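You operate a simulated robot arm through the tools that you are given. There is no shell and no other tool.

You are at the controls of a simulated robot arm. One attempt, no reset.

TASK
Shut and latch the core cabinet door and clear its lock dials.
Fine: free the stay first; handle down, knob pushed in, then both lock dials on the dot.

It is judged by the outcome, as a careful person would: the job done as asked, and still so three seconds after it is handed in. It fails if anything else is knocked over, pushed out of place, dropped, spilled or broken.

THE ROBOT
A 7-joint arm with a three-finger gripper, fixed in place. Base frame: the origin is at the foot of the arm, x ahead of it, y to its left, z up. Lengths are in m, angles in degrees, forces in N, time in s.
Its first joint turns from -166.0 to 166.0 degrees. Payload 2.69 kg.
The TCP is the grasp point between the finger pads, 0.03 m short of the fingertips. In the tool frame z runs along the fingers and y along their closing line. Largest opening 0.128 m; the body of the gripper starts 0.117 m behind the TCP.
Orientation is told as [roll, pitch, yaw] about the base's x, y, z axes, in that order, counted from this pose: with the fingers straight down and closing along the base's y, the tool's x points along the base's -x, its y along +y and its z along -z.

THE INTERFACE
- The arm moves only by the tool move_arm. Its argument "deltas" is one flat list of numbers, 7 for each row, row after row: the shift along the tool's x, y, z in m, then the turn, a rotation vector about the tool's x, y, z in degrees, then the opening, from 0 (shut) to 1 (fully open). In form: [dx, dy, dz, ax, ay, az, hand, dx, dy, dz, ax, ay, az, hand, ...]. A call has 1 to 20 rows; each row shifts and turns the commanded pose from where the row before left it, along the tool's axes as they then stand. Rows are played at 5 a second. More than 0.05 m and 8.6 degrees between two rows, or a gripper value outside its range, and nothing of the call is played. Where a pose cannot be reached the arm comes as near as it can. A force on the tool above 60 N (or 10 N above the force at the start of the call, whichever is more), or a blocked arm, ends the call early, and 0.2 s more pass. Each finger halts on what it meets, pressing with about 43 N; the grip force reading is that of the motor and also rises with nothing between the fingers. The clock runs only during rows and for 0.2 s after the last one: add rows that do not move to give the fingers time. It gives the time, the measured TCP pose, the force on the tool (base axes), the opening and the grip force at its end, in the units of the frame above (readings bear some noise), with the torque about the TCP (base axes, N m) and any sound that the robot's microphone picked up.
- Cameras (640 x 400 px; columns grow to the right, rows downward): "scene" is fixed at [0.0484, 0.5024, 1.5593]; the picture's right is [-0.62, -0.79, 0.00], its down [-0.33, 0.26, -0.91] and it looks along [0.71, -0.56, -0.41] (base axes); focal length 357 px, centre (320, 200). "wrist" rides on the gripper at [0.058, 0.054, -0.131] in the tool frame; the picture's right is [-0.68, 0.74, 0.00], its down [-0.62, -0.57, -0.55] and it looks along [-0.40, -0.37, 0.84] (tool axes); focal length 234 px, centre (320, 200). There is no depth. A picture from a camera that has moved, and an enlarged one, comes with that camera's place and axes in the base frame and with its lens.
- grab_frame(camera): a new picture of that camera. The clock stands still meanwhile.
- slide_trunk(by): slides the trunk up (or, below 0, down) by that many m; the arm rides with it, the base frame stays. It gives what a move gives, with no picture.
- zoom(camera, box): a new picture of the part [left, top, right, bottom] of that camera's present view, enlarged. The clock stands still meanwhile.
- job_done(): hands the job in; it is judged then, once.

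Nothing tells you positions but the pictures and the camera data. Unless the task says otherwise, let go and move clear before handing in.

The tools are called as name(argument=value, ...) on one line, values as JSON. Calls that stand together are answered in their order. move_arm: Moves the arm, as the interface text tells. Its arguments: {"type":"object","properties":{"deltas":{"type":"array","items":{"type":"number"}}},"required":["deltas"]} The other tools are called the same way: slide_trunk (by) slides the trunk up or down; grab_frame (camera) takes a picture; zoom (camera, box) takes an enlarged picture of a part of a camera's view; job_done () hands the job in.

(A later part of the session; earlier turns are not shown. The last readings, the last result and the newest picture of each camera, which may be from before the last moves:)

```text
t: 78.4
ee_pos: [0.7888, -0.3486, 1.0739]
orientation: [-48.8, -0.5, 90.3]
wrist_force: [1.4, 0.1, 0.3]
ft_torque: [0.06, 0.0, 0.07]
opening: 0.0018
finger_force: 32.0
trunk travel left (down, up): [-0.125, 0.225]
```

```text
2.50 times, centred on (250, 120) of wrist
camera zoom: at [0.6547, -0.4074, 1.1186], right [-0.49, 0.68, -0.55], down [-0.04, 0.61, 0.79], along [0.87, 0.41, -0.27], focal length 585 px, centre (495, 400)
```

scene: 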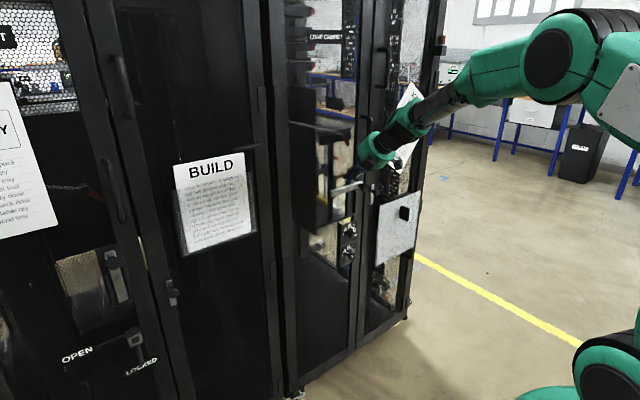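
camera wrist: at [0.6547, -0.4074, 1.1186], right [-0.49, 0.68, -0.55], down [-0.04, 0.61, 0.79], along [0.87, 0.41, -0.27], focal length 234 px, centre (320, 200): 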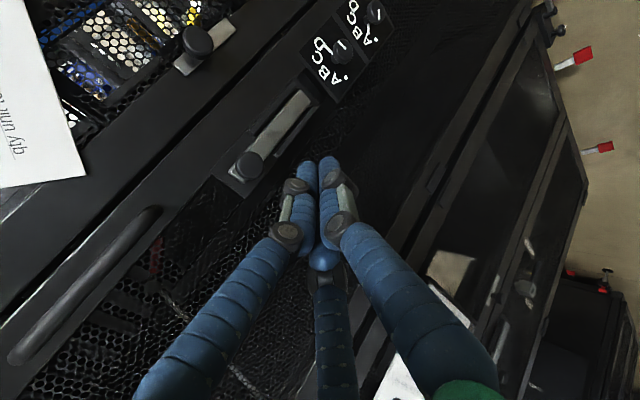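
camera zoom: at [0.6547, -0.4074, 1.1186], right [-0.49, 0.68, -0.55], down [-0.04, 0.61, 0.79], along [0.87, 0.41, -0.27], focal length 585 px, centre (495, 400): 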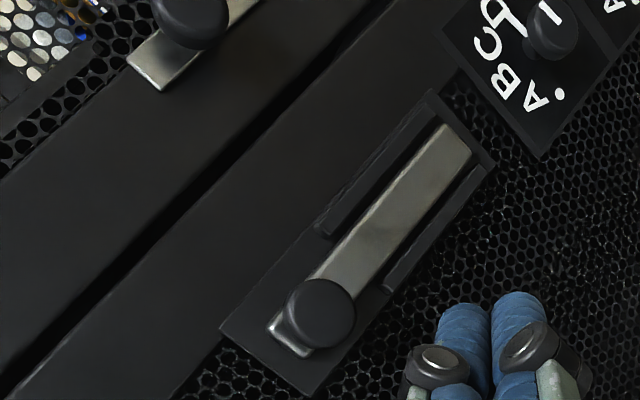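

The lever is seated in its channel and stays put, and the door is flush. Next come the dials (heads near (0.945,-0.376,0.837) and (0.953,-0.375,0.731)); I'll look at the arm's posture to plan a level approach.

grab_frame(camera="scene")

zoom(camera="scene", box=[325, 215, 375, 275])

zoom(camera="wrist", box=[290, 0, 400, 100])

```text
taken
```

scene: 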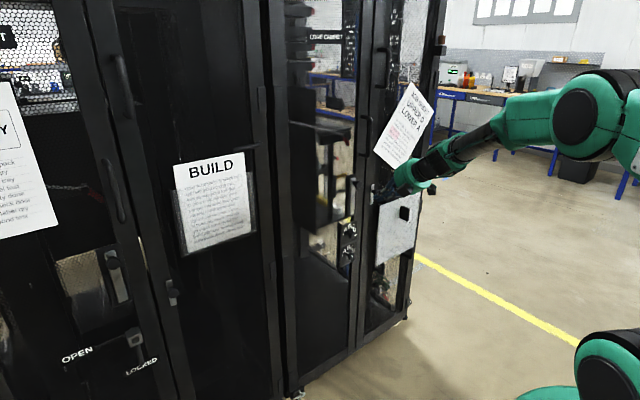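

```text
6.67 times, centred on (350, 245) of scene
camera zoom: at [0.0484, 0.5024, 1.5593], right [-0.62, -0.79, 0.0], down [-0.33, 0.26, -0.91], along [0.71, -0.56, -0.41], focal length 2382 px, centre (120, -100)
```

zoom: 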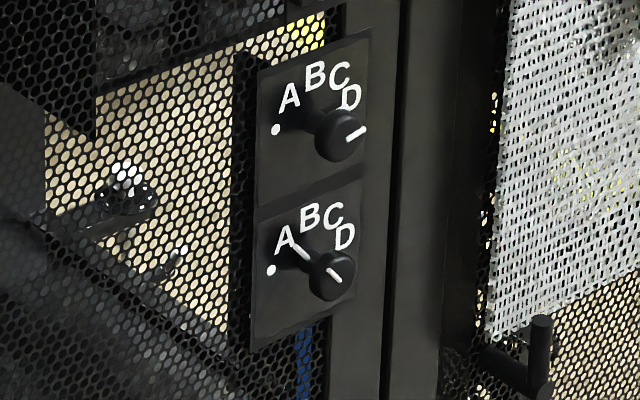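

```text
4.00 times, centred on (345, 50) of wrist
camera zoom: at [0.6547, -0.4074, 1.1186], right [-0.49, 0.68, -0.55], down [-0.04, 0.61, 0.79], along [0.87, 0.41, -0.27], focal length 937 px, centre (220, 800)
```

zoom: 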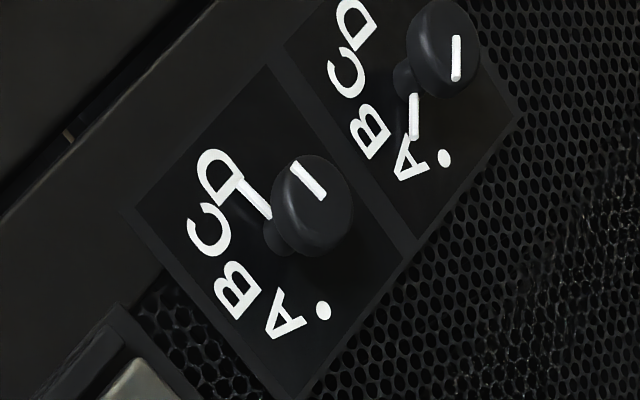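

The dial plate face is at x≈0.969 with dial axes near y=-0.376, z=0.839 (upper) and 0.737 (lower); each dot is at 9 o'clock. I'll draw back a little, lower the trunk, and roll the hand so the fingers close sideways.

move_arm(deltas=[0.0, 0.0264, -0.03, 0, 0, 0, 0, 0.01, 0.02, -0.0225, 0, 0, 0, 0])

slide_trunk(by=-0.12)

move_arm(deltas=[0, 0, 0, 0, 0, 8.2, 0, 0, 0, 0, 0, 0, 8.2, 0, 0, 0, 0, 0, 0, 8.2, 0, 0, 0, 0, 0, 0, 8.2, 0, 0, 0, 0, 0, 0, 8.2, 0, 0, 0, 0, 0, 0, 8.2, 0, 0, 0, 0, 0, 0, 8.2, 0, 0, 0, 0, 0, 0, 8.2, 0, 0, 0, 0, 0, 0, 8.2, 0, 0, 0, 0, 0, 0, 8.2, 0, 0, 0, 0, 0, 0, 8.2, 0])

grab_frame(camera="scene")

grab_frame(camera="wrist")

```text
t: 79.0
ee_pos: [0.7199, -0.3559, 1.0764]
orientation: [-48.4, -0.6, 90.3]
wrist_force: [-0.6, 1.2, -0.1]
ft_torque: [0.01, 0.01, 0.01]
opening: 0.0022
finger_force: 31.6
trunk travel left (down, up): [-0.125, 0.225]
```

```text
t: 80.5
ee_pos: [0.7205, -0.3567, 0.9574]
orientation: [-48.4, -0.6, 90.4]
wrist_force: [0.7, 0.1, 0.7]
ft_torque: [0.0, 0.01, -0.03]
opening: 0.0025
finger_force: 31.1
trunk travel left (down, up): [-0.005, 0.345]
```

```text
t: 82.9
ee_pos: [0.7189, -0.3567, 0.9555]
orientation: [1.3, -48.4, -0.8]
wrist_force: [-0.2, 0.2, 0.1]
ft_torque: [-0.01, 0.03, 0.03]
opening: 0.0021
finger_force: 31.0
trunk travel left (down, up): [-0.005, 0.345]
```

```text
taken
```

scene: 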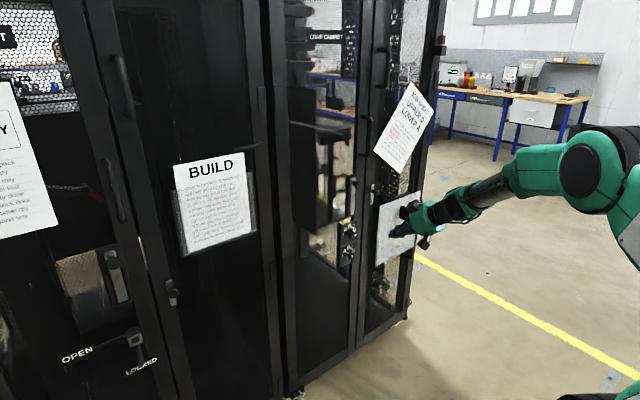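

```text
taken
camera wrist: at [0.582, -0.303, 0.999], right [0.45, 0.73, 0.52], down [0.0, -0.58, 0.82], along [0.89, -0.37, -0.26], focal length 234 px, centre (320, 200)
```

wrist: 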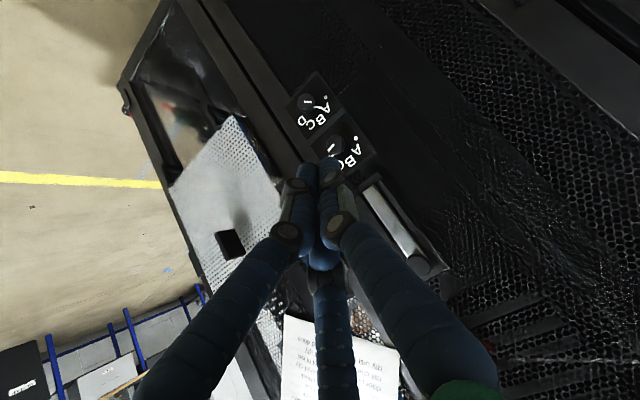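

Now the fingers close sideways and both dials are in view. I'll see how far the hand can be levelled from here.

move_arm(deltas=[0, 0, 0, 0, -8, 0, 0, 0, 0, 0, 0, -8, 0, 0, 0, 0, 0, 0, -8, 0, 0, 0, 0, 0, 0, -8, 0, 0, 0, 0, 0, 0, -8, 0, 0])

grab_frame(camera="scene")

grab_frame(camera="wrist")

```text
t: 84.1
ee_pos: [0.7199, -0.3556, 0.9568]
orientation: [23.6, -88.4, -23.6]
wrist_force: [0.3, 0.3, 0.6]
ft_torque: [-0.03, 0.12, -0.04]
opening: 0.0021
finger_force: 31.2
trunk travel left (down, up): [-0.005, 0.345]
```

```text
taken
```

scene: 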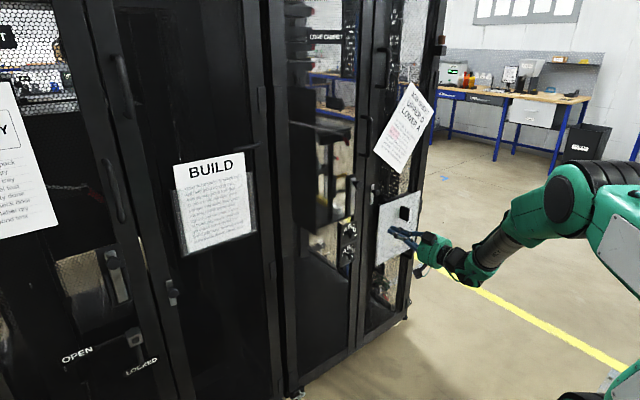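

```text
taken
camera wrist: at [0.5864, -0.302, 0.9018], right [0.01, 0.73, 0.68], down [-0.53, -0.57, 0.62], along [0.85, -0.37, 0.38], focal length 234 px, centre (320, 200)
```

wrist: 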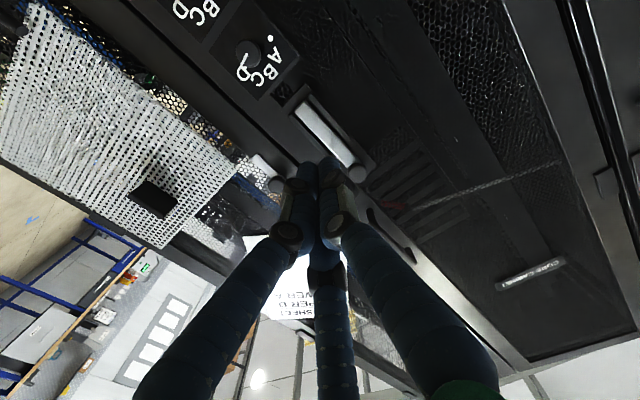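

The hand is level here and reachable. I'll open the fingers partway and move in front of the upper dial.

move_arm(deltas=[0, 0, 0, 0, -1.6, 0, 0.2, 0.039, -0.007, 0.027, 0, 0, 0, 0.45, 0.039, -0.007, 0.027, 0, 0, 0, 0.45, 0.039, -0.0065, 0.027, 0, 0, 0, 0.45, 0, 0, 0, 0, 0, 0, 0.45])

grab_frame(camera="wrist")

zoom(camera="scene", box=[310, 180, 430, 280])

```text
t: 85.3
ee_pos: [0.803, -0.3743, 0.8395]
orientation: [89.4, -89.2, -89.1]
wrist_force: [-0.4, 0.6, 0.6]
ft_torque: [0.01, -0.06, -0.02]
opening: 0.0578
finger_force: 0.0
trunk travel left (down, up): [-0.005, 0.345]
```

```text
taken
camera wrist: at [0.6711, -0.3201, 0.7809], right [0.0, 0.73, 0.69], down [-0.55, -0.58, 0.61], along [0.84, -0.37, 0.4], focal length 234 px, centre (320, 200)
```

wrist: 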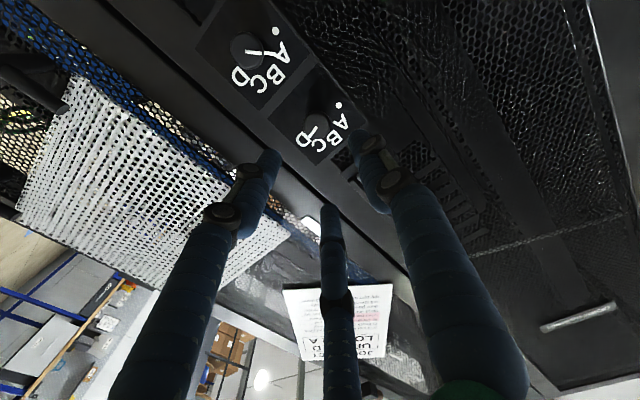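

```text
4.00 times, centred on (370, 230) of scene
camera zoom: at [0.0484, 0.5024, 1.5593], right [-0.62, -0.79, 0.0], down [-0.33, 0.26, -0.91], along [0.71, -0.56, -0.41], focal length 1429 px, centre (120, 80)
```

zoom: 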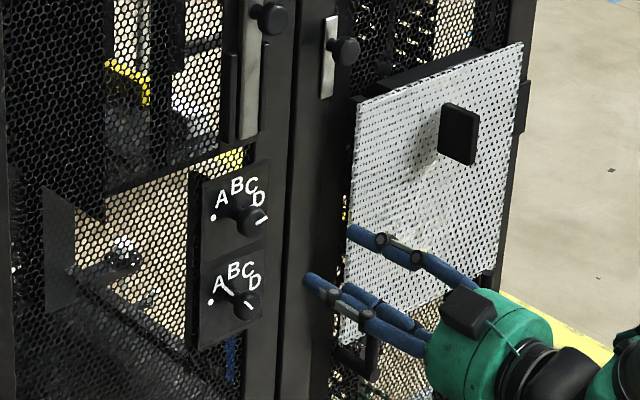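

Lined up with the upper dial. I'll advance until the open fingers straddle its head.

move_arm(deltas=[0, -0.0015, 0.04, 0, 0, 0, 0.45, 0, 0, 0.04, 0, 0, 0, 0.45, 0, 0, 0.03, 0, 0, 0, 0.45])

grab_frame(camera="wrist")

zoom(camera="scene", box=[320, 200, 400, 270])

```text
t: 86.1
ee_pos: [0.9116, -0.3752, 0.838]
orientation: [89.0, -89.2, -88.6]
wrist_force: [0.2, 0.4, -0.1]
ft_torque: [0.0, 0.03, -0.04]
opening: 0.0577
finger_force: 0.0
trunk travel left (down, up): [-0.005, 0.345]
```

```text
taken
camera wrist: at [0.7793, -0.3213, 0.7792], right [0.0, 0.73, 0.69], down [-0.55, -0.58, 0.61], along [0.84, -0.37, 0.4], focal length 234 px, centre (320, 200)
```

wrist: 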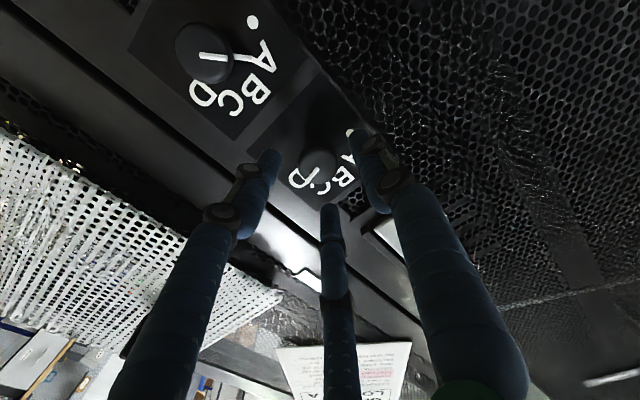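

```text
5.71 times, centred on (360, 235) of scene
camera zoom: at [0.0484, 0.5024, 1.5593], right [-0.62, -0.79, 0.0], down [-0.33, 0.26, -0.91], along [0.71, -0.56, -0.41], focal length 2042 px, centre (91, 0)
```

zoom: 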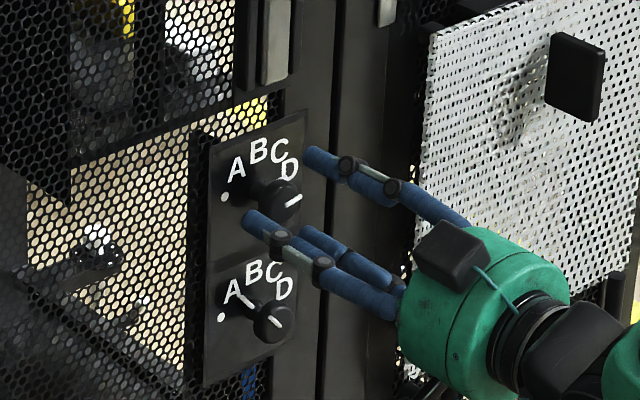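

zoom(camera="wrist", box=[270, 120, 370, 210])

zoom(camera="wrist", box=[160, 0, 300, 110])

```text
4.44 times, centred on (320, 165) of wrist
camera zoom: at [0.7793, -0.3213, 0.7792], right [0.0, 0.73, 0.69], down [-0.55, -0.58, 0.61], along [0.84, -0.37, 0.4], focal length 1041 px, centre (320, 356)
```

zoom: 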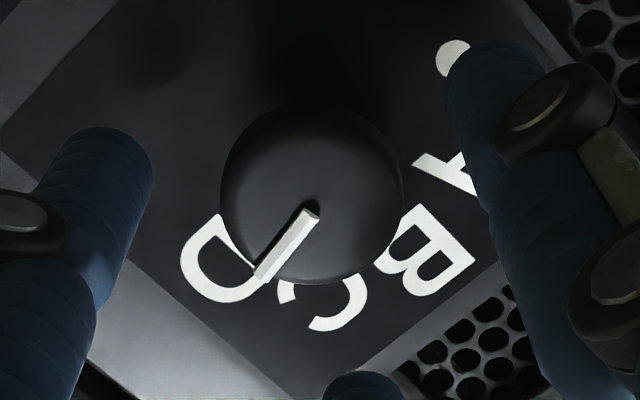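

```text
3.64 times, centred on (230, 55) of wrist
camera zoom: at [0.7793, -0.3213, 0.7792], right [0.0, 0.73, 0.69], down [-0.55, -0.58, 0.61], along [0.84, -0.37, 0.4], focal length 852 px, centre (647, 727)
```

zoom: 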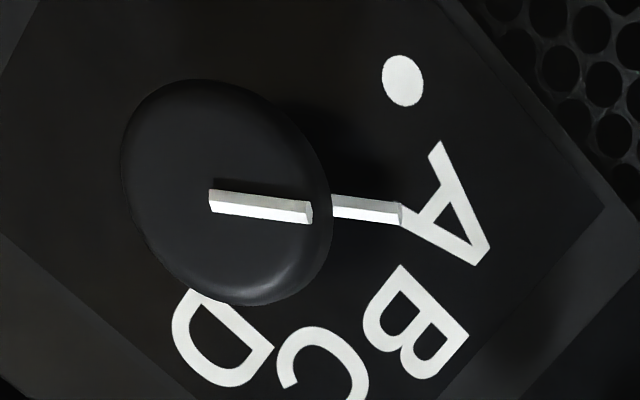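

The dial's axis works out at y≈-0.3735, z≈0.838, and the head is only about 19 mm proud of the plate. Before gripping I'll back off and check how far the hand can roll, since the upper dial needs half a turn.

move_arm(deltas=[0, 0, -0.04, 0, 0, 0, 0.45, 0, 0, -0.02, 0, 0, 0, 0.45, 0, 0, 0, 0, 0, 8.2, 0.45, 0, 0, 0, 0, 0, 8.2, 0.45, 0, 0, 0, 0, 0, 8.2, 0.45, 0, 0, 0, 0, 0, 8.2, 0.45, 0, 0, 0, 0, 0, 8.2, 0.45, 0, 0, 0, 0, 0, 8.2, 0.45, 0, 0, 0, 0, 0, 8.2, 0.45, 0, 0, 0, 0, 0, 8.2, 0.45, 0, 0, 0, 0, 0, 8.2, 0.45, 0, 0, 0, 0, 0, 8.2, 0.45, 0, 0, 0, 0, 0, 8.0, 0.45])

grab_frame(camera="wrist")

grab_frame(camera="scene")

```text
t: 88.9
ee_pos: [0.8513, -0.3765, 0.8388]
orientation: [90.0, 0.9, -89.9]
wrist_force: [0.1, 0.4, -0.4]
ft_torque: [0.02, 0.03, 0.01]
opening: 0.0577
finger_force: 0.0
trunk travel left (down, up): [-0.005, 0.345]
```

```text
taken
camera wrist: at [0.7192, -0.3193, 0.8925], right [0.0, -0.69, 0.73], down [-0.55, -0.61, -0.57], along [0.84, -0.4, -0.38], focal length 234 px, centre (320, 200)
```

wrist: 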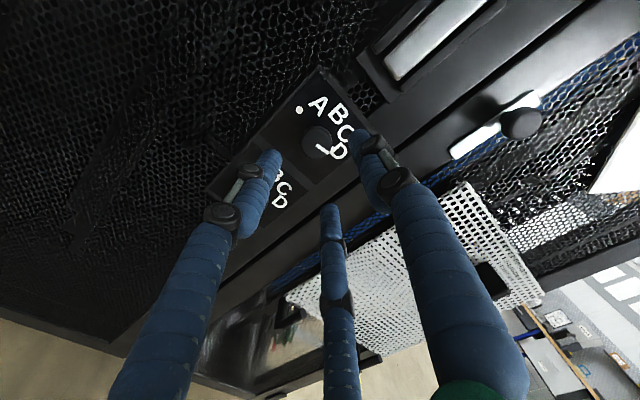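

```text
taken
```

scene: 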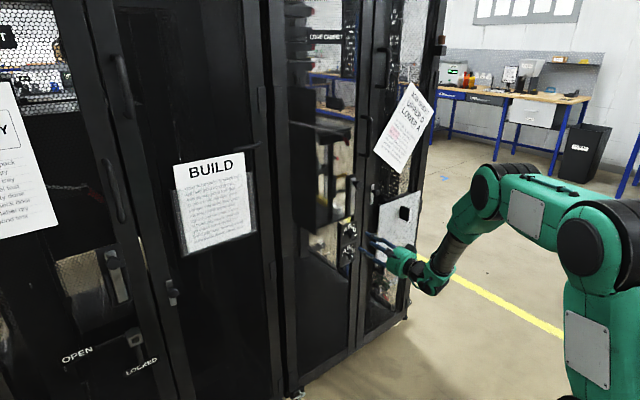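

A +90° roll is reachable. I'll grip from this roll (fingers above and below the head) and turn the dial back a quarter turn, twice. Moving in now.

move_arm(deltas=[0.003, -0.0008, 0.04, 0, 0, 0, 0.45, 0, 0, 0.03, 0, 0, 0, 0.45])

zoom(camera="wrist", box=[260, 90, 380, 210])

zoom(camera="scene", box=[320, 200, 400, 270])

```text
t: 89.5
ee_pos: [0.9207, -0.3748, 0.8411]
orientation: [90.0, 0.8, -89.8]
wrist_force: [-0.5, -0.7, -0.2]
ft_torque: [0.01, 0.09, 0.02]
opening: 0.058
finger_force: 0.0
trunk travel left (down, up): [-0.005, 0.345]
```

```text
3.33 times, centred on (320, 150) of wrist
camera zoom: at [0.7882, -0.3162, 0.8938], right [0.0, -0.69, 0.73], down [-0.55, -0.61, -0.57], along [0.84, -0.4, -0.38], focal length 781 px, centre (320, 367)
```

zoom: 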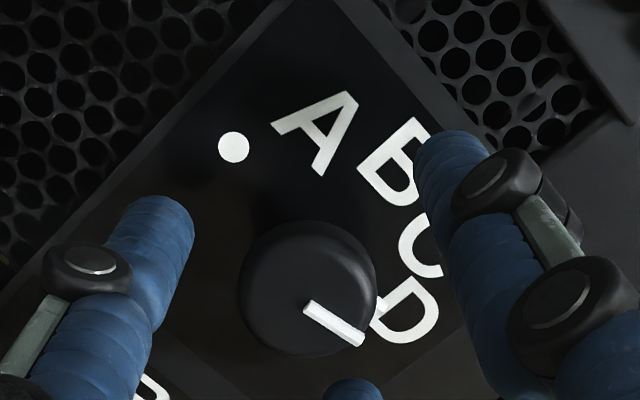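

```text
5.71 times, centred on (360, 235) of scene
camera zoom: at [0.0484, 0.5024, 1.5593], right [-0.62, -0.79, 0.0], down [-0.33, 0.26, -0.91], along [0.71, -0.56, -0.41], focal length 2042 px, centre (91, 0)
```

zoom: 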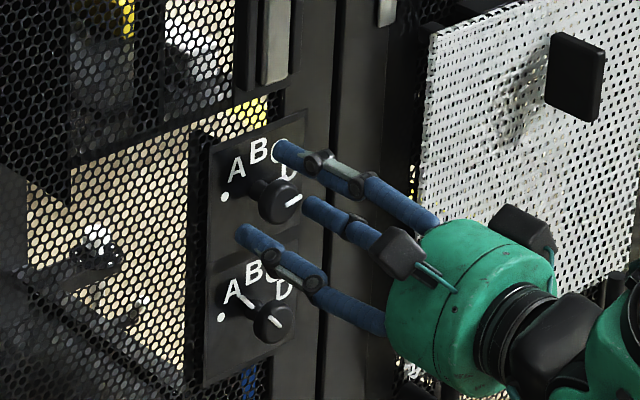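

Fitting the markings gives the upper dial's centre at y≈-0.3745, z≈0.8337, with marks every 40° (dot 170°, A 130°, B 90°, C 50°, D 10°). So upper needs 160° counterclockwise and lower 40°. I'll correct the height, go in, and grip.

move_arm(deltas=[0, -0.0074, 0, 0, 0, 0, 0.45, 0, 0, 0.008, 0, 0, 0, 0.45, 0, 0, 0.006, 0, 0, 0, 0.45])

zoom(camera="wrist", box=[260, 90, 380, 210])

```text
t: 90.3
ee_pos: [0.9347, -0.3745, 0.8307]
orientation: [89.9, 0.8, -89.8]
wrist_force: [0.1, -0.4, -0.6]
ft_torque: [0.01, 0.03, 0.01]
opening: 0.0577
finger_force: 0.1
trunk travel left (down, up): [-0.005, 0.345]
```

```text
3.33 times, centred on (320, 150) of wrist
camera zoom: at [0.8028, -0.3163, 0.8847], right [0.0, -0.69, 0.73], down [-0.55, -0.61, -0.57], along [0.84, -0.4, -0.38], focal length 781 px, centre (320, 367)
```

zoom: 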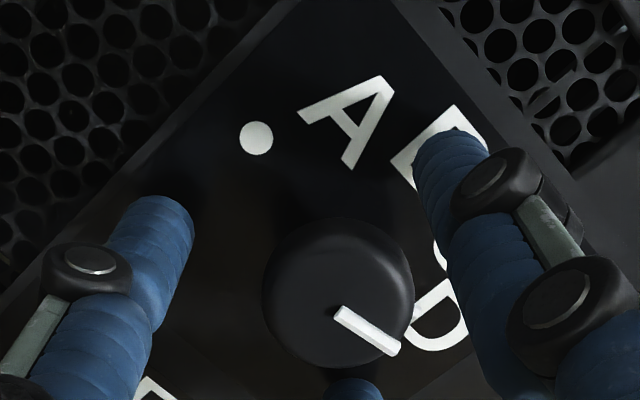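

move_arm(deltas=[0, 0.001, 0, 0, 0, 0, 0.25, 0, 0, 0, 0, 0, 0, 0.15, 0, 0, 0, 0, 0, 0, 0.15])

zoom(camera="wrist", box=[260, 90, 380, 210])

```text
t: 91.1
ee_pos: [0.9346, -0.3743, 0.8343]
orientation: [90.2, 0.7, -89.9]
wrist_force: [2.9, -8.8, 13.4]
ft_torque: [0.06, -0.19, -0.78]
opening: 0.0306
finger_force: 45.4
trunk travel left (down, up): [-0.005, 0.345]
```

```text
3.33 times, centred on (320, 150) of wrist
camera zoom: at [0.8028, -0.3172, 0.8879], right [0.0, -0.69, 0.73], down [-0.55, -0.61, -0.57], along [0.84, -0.4, -0.37], focal length 781 px, centre (320, 367)
```

zoom: 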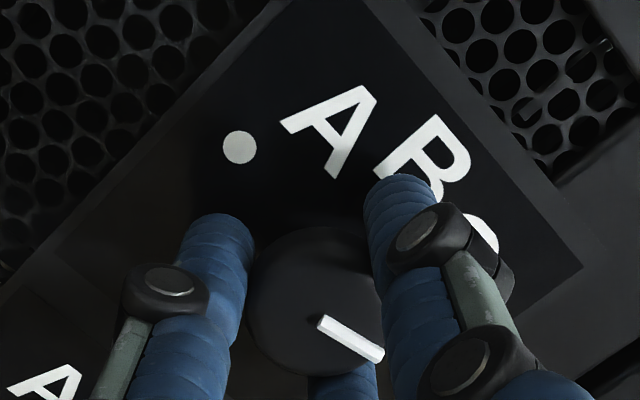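

Gripped at 45 N on a 31 mm head. I'll turn a little counterclockwise and check that the dial follows.

move_arm(deltas=[0, 0.001, 0, 0, 0, -8, 0.15, 0, 0, 0, 0, 0, -8, 0.15])

zoom(camera="wrist", box=[260, 90, 380, 210])

```text
t: 91.7
ee_pos: [0.9351, -0.3756, 0.8348]
orientation: [90.0, -15.4, -89.9]
wrist_force: [-1.6, -15.8, 15.4]
ft_torque: [0.02, -0.01, -0.12]
opening: 0.0303
finger_force: 45.1
trunk travel left (down, up): [-0.005, 0.345]
```

```text
3.33 times, centred on (320, 150) of wrist
camera zoom: at [0.8028, -0.3045, 0.8699], right [0.0, -0.46, 0.89], down [-0.55, -0.75, -0.38], along [0.84, -0.49, -0.25], focal length 781 px, centre (320, 367)
```

zoom: 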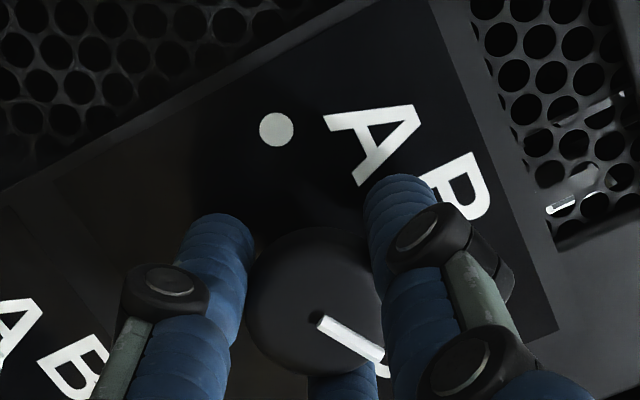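

The dial turns with the hand. Continuing to 80° for this grip.

move_arm(deltas=[-0.0015, 0.001, 0, 0, 0, -8, 0.15, 0, 0, 0, 0, 0, -8, 0.15, 0, 0, 0, 0, 0, -8, 0.15, 0, 0, 0, 0, 0, -8, 0.15])

move_arm(deltas=[0, 0, 0, 0, 0, -8, 0.15, 0, 0, 0, 0, 0, -8, 0.15, 0, 0, 0, 0, 0, -8, 0.15, 0, 0, 0, 0, 0, -8, 0.15])

zoom(camera="wrist", box=[260, 90, 380, 210])

zoom(camera="scene", box=[320, 200, 400, 270])

```text
t: 92.7
ee_pos: [0.9335, -0.3738, 0.8354]
orientation: [90.2, -47.3, -89.9]
wrist_force: [-0.3, -16.4, 15.5]
ft_torque: [0.03, -0.17, -0.56]
opening: 0.0307
finger_force: 45.2
trunk travel left (down, up): [-0.005, 0.345]
```

```text
t: 93.7
ee_pos: [0.935, -0.3751, 0.8346]
orientation: [90.4, -79.4, -90.3]
wrist_force: [-2.9, -18.9, 14.7]
ft_torque: [0.04, -0.17, -0.13]
opening: 0.0307
finger_force: 44.9
trunk travel left (down, up): [-0.005, 0.345]
```

```text
3.33 times, centred on (320, 150) of wrist
camera zoom: at [0.8031, -0.3115, 0.7865], right [0.0, 0.6, 0.8], down [-0.55, -0.67, 0.5], along [0.84, -0.44, 0.33], focal length 781 px, centre (320, 367)
```

zoom: 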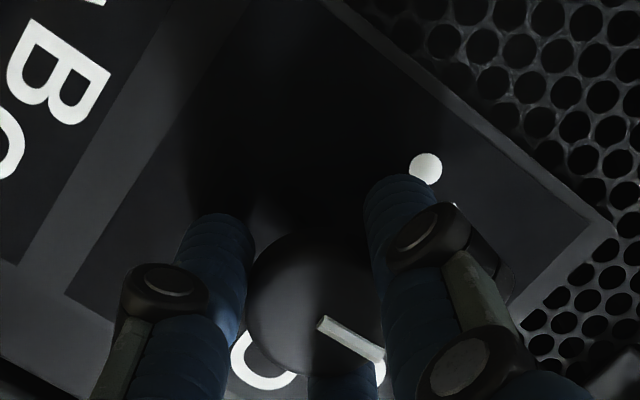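

```text
5.71 times, centred on (360, 235) of scene
camera zoom: at [0.0484, 0.5024, 1.5593], right [-0.62, -0.79, 0.0], down [-0.33, 0.26, -0.91], along [0.71, -0.56, -0.41], focal length 2042 px, centre (91, 0)
```

zoom: 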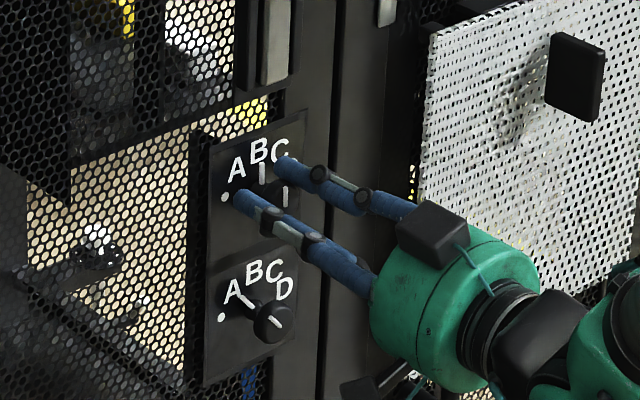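

The pointer is now at B. I'll release, back off slightly, roll the hand back, and regrip for the remaining 80°.

move_arm(deltas=[0, 0, 0, 0, 0, 0, 0.3, 0, 0, 0, 0, 0, 0, 0.45, 0, 0, -0.025, 0, 0, 0, 0.45, 0, 0, 0, 0, 0, 8, 0.45, 0, 0, 0, 0, 0, 8, 0.45, 0, 0, 0, 0, 0, 8, 0.45, 0, 0, 0, 0, 0, 8, 0.45, 0, 0, 0, 0, 0, 8, 0.45, 0, 0, 0, 0, 0, 8, 0.45, 0, 0, 0, 0, 0, 8, 0.45, 0, 0, 0, 0, 0, 8, 0.45, 0, 0, 0, 0, 0, 8, 0.45, 0, 0, 0, 0, 0, 8, 0.45])

zoom(camera="wrist", box=[260, 90, 380, 210])

zoom(camera="scene", box=[320, 200, 400, 270])

```text
t: 96.5
ee_pos: [0.9097, -0.3747, 0.8341]
orientation: [90.0, 1.0, -89.8]
wrist_force: [0.0, -0.7, 1.1]
ft_torque: [0.01, 0.0, -0.02]
opening: 0.0573
finger_force: 0.1
trunk travel left (down, up): [-0.005, 0.345]
```

```text
3.33 times, centred on (320, 150) of wrist
camera zoom: at [0.7787, -0.3168, 0.8879], right [0.0, -0.69, 0.73], down [-0.55, -0.61, -0.57], along [0.84, -0.4, -0.38], focal length 781 px, centre (320, 367)
```

zoom: 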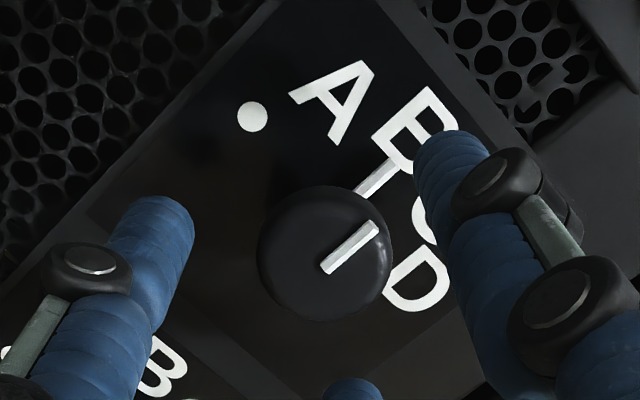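

```text
5.71 times, centred on (360, 235) of scene
camera zoom: at [0.0484, 0.5024, 1.5593], right [-0.62, -0.79, 0.0], down [-0.33, 0.26, -0.91], along [0.71, -0.56, -0.41], focal length 2042 px, centre (91, 0)
```

zoom: 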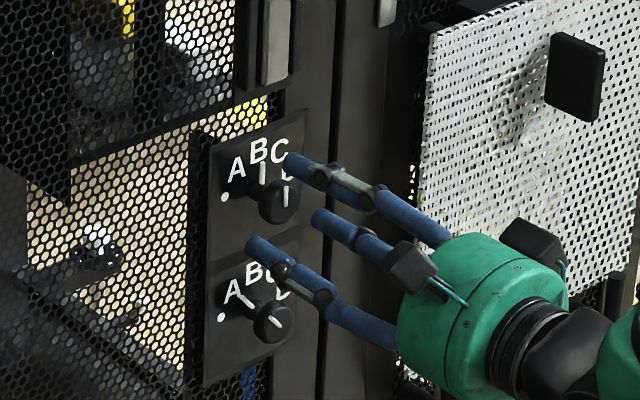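

move_arm(deltas=[0, 0, 0.025, 0, 0, 0, 0.45, 0, 0, 0, 0, 0, 0, 0.25, 0, 0, 0, 0, 0, 0, 0.15, 0, 0, 0, 0, 0, 0, 0.15])

move_arm(deltas=[0, 0, 0, 0, 0, -8, 0.15, 0, 0, 0, 0, 0, -8, 0.15, 0, 0, 0, 0, 0, -8, 0.15, 0, 0, 0, 0, 0, -8, 0.15, 0, 0, 0, 0, 0, -8, 0.15])

zoom(camera="scene", box=[320, 200, 400, 270])

zoom(camera="wrist", box=[260, 90, 380, 210])

```text
t: 97.5
ee_pos: [0.9354, -0.376, 0.8353]
orientation: [90.1, 0.9, -89.9]
wrist_force: [-1.1, -8.2, 2.9]
ft_torque: [0.02, 0.16, -0.37]
opening: 0.0302
finger_force: 44.3
trunk travel left (down, up): [-0.005, 0.345]
```

```text
t: 98.7
ee_pos: [0.9339, -0.3751, 0.8344]
orientation: [90.1, -39.5, -89.9]
wrist_force: [3.0, -12.4, 6.0]
ft_torque: [0.01, 0.29, -0.46]
opening: 0.0302
finger_force: 45.3
trunk travel left (down, up): [-0.005, 0.345]
```

```text
5.71 times, centred on (360, 235) of scene
camera zoom: at [0.0484, 0.5024, 1.5593], right [-0.62, -0.79, 0.0], down [-0.33, 0.26, -0.91], along [0.71, -0.56, -0.41], focal length 2042 px, centre (91, 0)
```

zoom: 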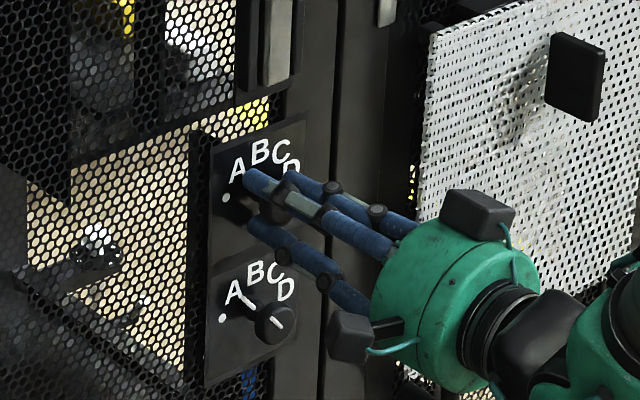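

```text
3.33 times, centred on (320, 150) of wrist
camera zoom: at [0.8028, -0.2958, 0.8385], right [0.0, -0.06, 1.0], down [-0.55, -0.84, -0.05], along [0.84, -0.55, -0.03], focal length 781 px, centre (320, 367)
```

zoom: 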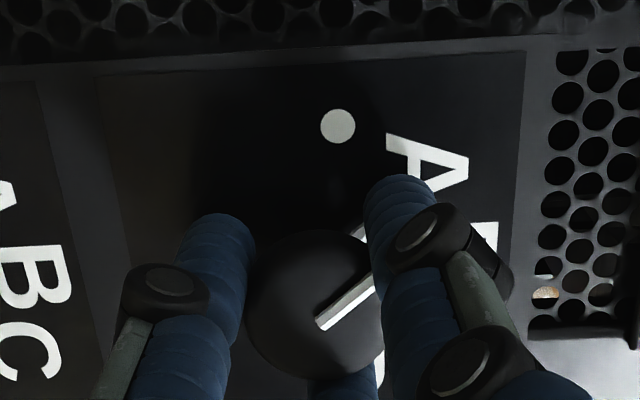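

move_arm(deltas=[0, 0, 0, 0, 0, -8, 0.15, 0, 0, 0, 0, 0, -8, 0.15, 0, 0, 0, 0, 0, -8, 0.15, 0, 0, 0, 0, 0, -8, 0.15, 0, 0, 0, 0, 0, -8, 0.15])

zoom(camera="wrist", box=[260, 90, 380, 210])

move_arm(deltas=[0, 0, 0, 0, 0, 0, 0.3, 0, 0, 0, 0, 0, 0, 0.45, 0, 0, -0.03, 0, 0, 0, 0.45])

zoom(camera="wrist", box=[260, 90, 380, 210])

zoom(camera="scene", box=[320, 205, 380, 265])

```text
t: 99.9
ee_pos: [0.935, -0.3745, 0.8358]
orientation: [90.5, -79.4, -90.3]
wrist_force: [1.7, -12.8, 11.5]
ft_torque: [-0.01, -0.13, -0.31]
opening: 0.0304
finger_force: 45.5
trunk travel left (down, up): [-0.005, 0.345]
```

```text
3.33 times, centred on (320, 150) of wrist
camera zoom: at [0.8031, -0.3115, 0.7865], right [0.0, 0.6, 0.8], down [-0.55, -0.67, 0.5], along [0.84, -0.44, 0.33], focal length 781 px, centre (320, 367)
```

zoom: 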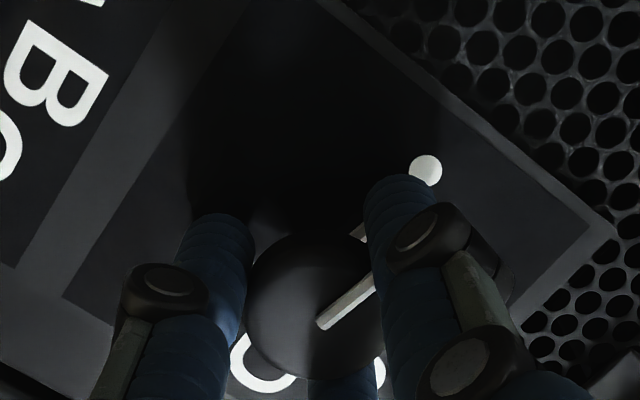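

```text
t: 100.7
ee_pos: [0.9034, -0.3754, 0.832]
orientation: [89.8, -79.2, -89.6]
wrist_force: [1.2, 0.1, 0.0]
ft_torque: [0.01, -0.05, 0.02]
opening: 0.0576
finger_force: 0.0
trunk travel left (down, up): [-0.005, 0.345]
```

```text
3.33 times, centred on (320, 150) of wrist
camera zoom: at [0.7722, -0.3113, 0.7835], right [0.0, 0.6, 0.8], down [-0.55, -0.67, 0.5], along [0.84, -0.44, 0.33], focal length 781 px, centre (320, 367)
```

zoom: 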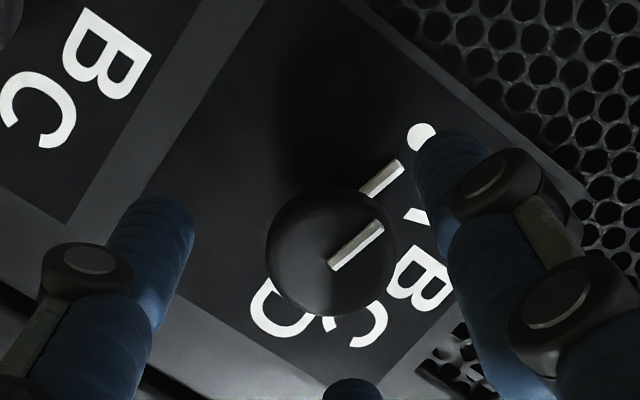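

```text
6.67 times, centred on (350, 235) of scene
camera zoom: at [0.0484, 0.5024, 1.5593], right [-0.62, -0.79, 0.0], down [-0.33, 0.26, -0.91], along [0.71, -0.56, -0.41], focal length 2382 px, centre (120, -33)
```

zoom: 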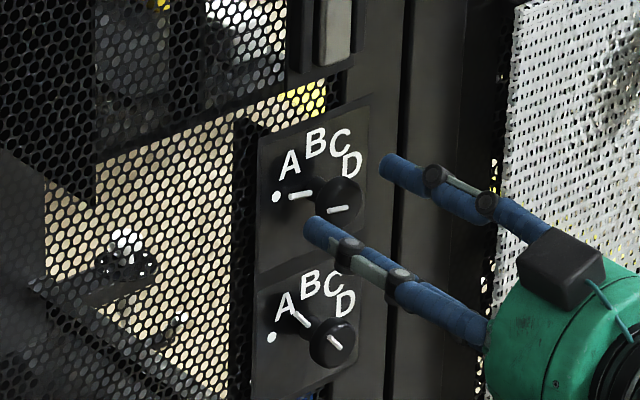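

The upper pointer lies on the dot (within about 2°). Now the lower dial: I'll back off a little, move down about 0.10 m, and roll to leave room for the 40° turn.

move_arm(deltas=[0, 0, -0.025, 0, 0, 0, 0.45, 0.0328, -0.0058, 0, 0, 0, 0, 0.45, 0.0328, -0.0058, 0, 0, 0, 0, 0.45, 0.0328, -0.0058, 0, 0, 0, 0, 0.45, 0, 0, 0, 0, 0, 8, 0.45, 0, 0, 0, 0, 0, 8, 0.45, 0, 0, 0, 0, 0, 8, 0.45, 0, 0, 0, 0, 0, 8, 0.45, 0, 0, 0, 0, 0, 8, 0.45, 0, 0, 0, 0, 0, 8, 0.45, 0, 0, 0, 0, 0, 8, 0.45])

grab_frame(camera="wrist")

zoom(camera="wrist", box=[260, 80, 380, 200])

zoom(camera="scene", box=[320, 205, 380, 265])

```text
t: 103.1
ee_pos: [0.8788, -0.3739, 0.7344]
orientation: [90.0, -23.2, -89.8]
wrist_force: [-0.6, 0.6, 0.5]
ft_torque: [0.0, -0.02, 0.02]
opening: 0.0575
finger_force: 0.2
trunk travel left (down, up): [-0.005, 0.345]
```

```text
taken
camera wrist: at [0.7482, -0.2987, 0.7598], right [0.0, -0.33, 0.94], down [-0.55, -0.79, -0.28], along [0.84, -0.51, -0.18], focal length 234 px, centre (320, 200)
```

wrist: 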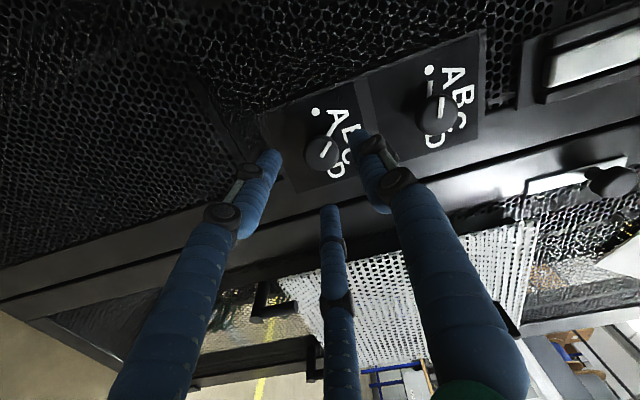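

```text
3.33 times, centred on (320, 140) of wrist
camera zoom: at [0.7482, -0.2987, 0.7598], right [0.0, -0.33, 0.94], down [-0.55, -0.79, -0.28], along [0.84, -0.51, -0.18], focal length 781 px, centre (320, 400)
```

zoom: 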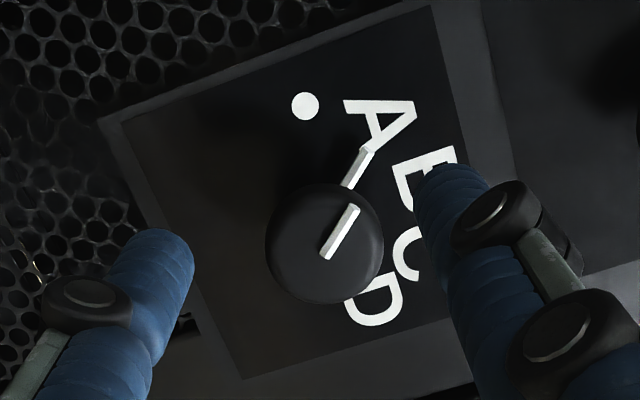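

```text
6.67 times, centred on (350, 235) of scene
camera zoom: at [0.0484, 0.5024, 1.5593], right [-0.62, -0.79, 0.0], down [-0.33, 0.26, -0.91], along [0.71, -0.56, -0.41], focal length 2382 px, centre (120, -33)
```

zoom: 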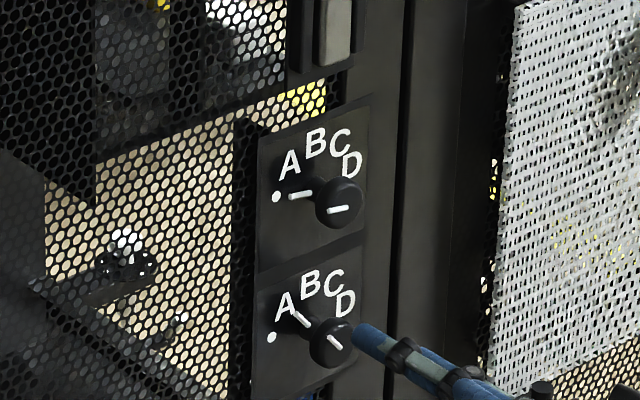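

The hand is centred on the lower dial (centre ≈ (-0.3735, 0.735)). I'll go in, grip, and turn 40° counterclockwise.

move_arm(deltas=[0, 0, 0.03, 0, 0, 0, 0.45, 0, 0, 0.026, 0, 0, 0, 0.45, 0, 0, 0, 0, 0, 0, 0.25, 0, 0, 0, 0, 0, 0, 0.15, 0, 0, 0, 0, 0, 0, 0.15])

zoom(camera="wrist", box=[260, 80, 380, 200])

```text
t: 104.3
ee_pos: [0.9352, -0.3758, 0.7348]
orientation: [90.1, -23.2, -89.9]
wrist_force: [0.7, -22.4, -0.3]
ft_torque: [0.06, 0.21, -0.79]
opening: 0.0303
finger_force: 45.2
trunk travel left (down, up): [-0.005, 0.345]
```

```text
3.33 times, centred on (320, 140) of wrist
camera zoom: at [0.8037, -0.2999, 0.7605], right [0.0, -0.33, 0.94], down [-0.55, -0.79, -0.28], along [0.84, -0.52, -0.18], focal length 781 px, centre (320, 400)
```

zoom: 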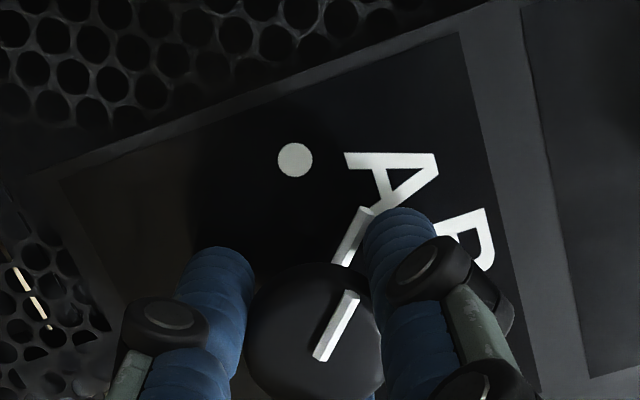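

move_arm(deltas=[-0.0014, -0.0006, 0, 0, 0, -8, 0.15, 0, 0, 0, 0, 0, -8, 0.15, 0, 0, 0, 0, 0, -8, 0.15, 0, 0, 0, 0, 0, -8, 0.15, 0, 0, 0, 0, 0, -8, 0.15])

zoom(camera="wrist", box=[260, 80, 380, 200])

move_arm(deltas=[0, 0, 0, 0, 0, 0, 0.3, 0, 0, 0, 0, 0, 0, 0.45, 0, 0, -0.03, 0, 0, 0, 0.45, 0, 0, -0.03, 0, 0, 0, 0.45])

grab_frame(camera="wrist")

zoom(camera="wrist", box=[260, 80, 380, 200])

zoom(camera="scene", box=[320, 205, 380, 265])

```text
t: 105.5
ee_pos: [0.936, -0.3752, 0.7353]
orientation: [90.1, -63.4, -90.0]
wrist_force: [0.1, -16.8, 5.7]
ft_torque: [0.48, -0.15, -0.35]
opening: 0.0307
finger_force: 45.3
trunk travel left (down, up): [-0.005, 0.345]
```

```text
3.33 times, centred on (320, 140) of wrist
camera zoom: at [0.8041, -0.3006, 0.7059], right [0.0, 0.36, 0.93], down [-0.55, -0.78, 0.3], along [0.84, -0.51, 0.2], focal length 781 px, centre (320, 400)
```

zoom: 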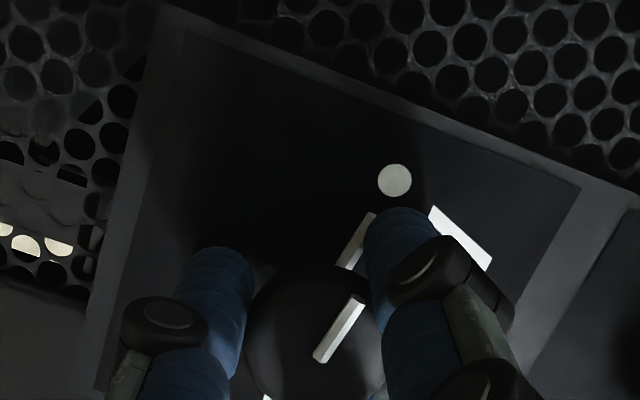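

```text
t: 106.5
ee_pos: [0.8761, -0.3744, 0.7349]
orientation: [90.0, -63.2, -89.7]
wrist_force: [1.3, -0.8, -0.6]
ft_torque: [0.01, -0.02, 0.01]
opening: 0.0576
finger_force: 0.1
trunk travel left (down, up): [-0.005, 0.345]
```

```text
taken
camera wrist: at [0.7448, -0.3002, 0.7054], right [0.0, 0.35, 0.94], down [-0.55, -0.78, 0.3], along [0.84, -0.51, 0.19], focal length 234 px, centre (320, 200)
```

wrist: 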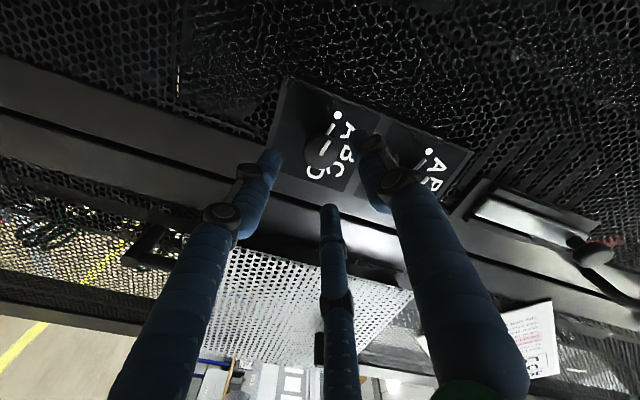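

```text
3.33 times, centred on (320, 140) of wrist
camera zoom: at [0.7448, -0.3002, 0.7054], right [0.0, 0.35, 0.94], down [-0.55, -0.78, 0.3], along [0.84, -0.51, 0.19], focal length 781 px, centre (320, 400)
```

zoom: 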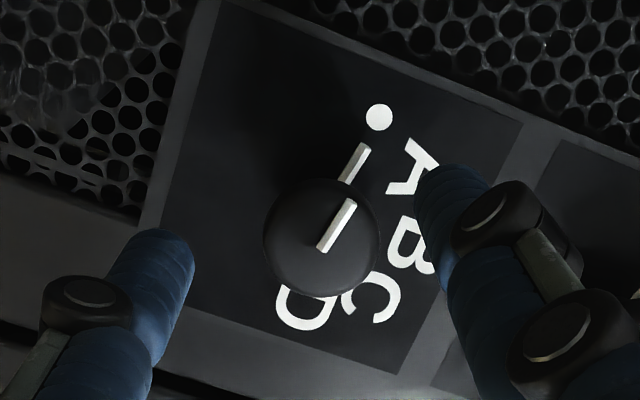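

```text
6.67 times, centred on (350, 235) of scene
camera zoom: at [0.0484, 0.5024, 1.5593], right [-0.62, -0.79, 0.0], down [-0.33, 0.26, -0.91], along [0.71, -0.56, -0.41], focal length 2382 px, centre (120, -33)
```

zoom: 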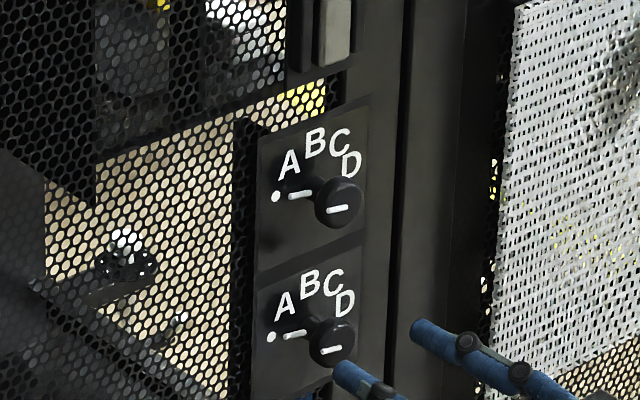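

Both pointers now sit on their dots. I'll move clear and inspect the lever, knob and door gap once more.

move_arm(deltas=[0, 0, -0.045, 0, 0, 0, 0.45, 0, 0, -0.045, 0, 0, 0, 0.45, 0, 0, -0.045, 0, 0, 0, 0.45, 0, 0, -0.045, 0, 0, 0, 0.45])

grab_frame(camera="wrist")

grab_frame(camera="scene")

zoom(camera="scene", box=[310, 150, 410, 230])

zoom(camera="wrist", box=[300, 60, 520, 240])

```text
t: 107.5
ee_pos: [0.6942, -0.3751, 0.7335]
orientation: [90.0, -63.3, -89.7]
wrist_force: [0.6, 0.6, -1.2]
ft_torque: [-0.05, -0.01, 0.0]
opening: 0.0574
finger_force: 0.1
trunk travel left (down, up): [-0.005, 0.345]
```

```text
taken
camera wrist: at [0.5631, -0.3007, 0.7045], right [0.0, 0.35, 0.94], down [-0.55, -0.78, 0.3], along [0.84, -0.51, 0.19], focal length 234 px, centre (320, 200)
```

wrist: 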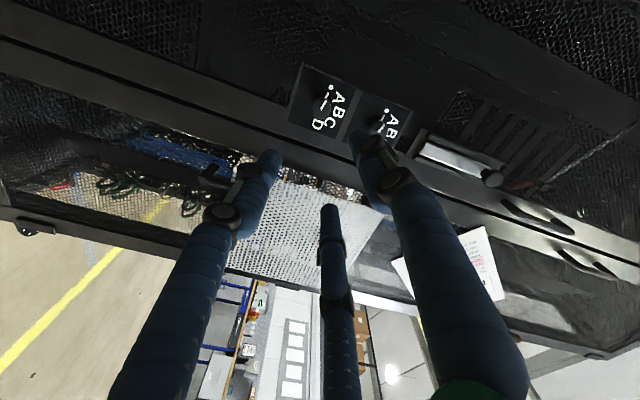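

```text
taken
```

scene: 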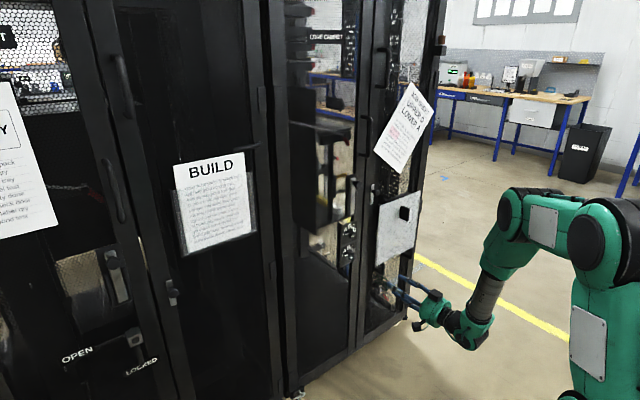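

```text
5.00 times, centred on (360, 190) of scene
camera zoom: at [0.0484, 0.5024, 1.5593], right [-0.62, -0.79, 0.0], down [-0.33, 0.26, -0.91], along [0.71, -0.56, -0.41], focal length 1786 px, centre (120, 250)
```

zoom: 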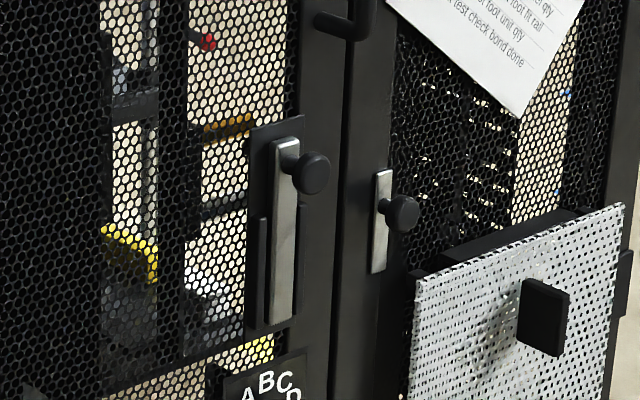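

```text
2.22 times, centred on (410, 150) of wrist
camera zoom: at [0.5631, -0.3007, 0.7045], right [0.0, 0.35, 0.94], down [-0.55, -0.78, 0.3], along [0.84, -0.51, 0.19], focal length 520 px, centre (120, 311)
```

zoom: 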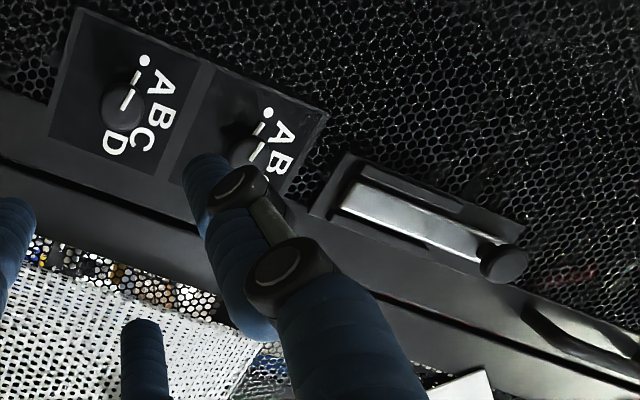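

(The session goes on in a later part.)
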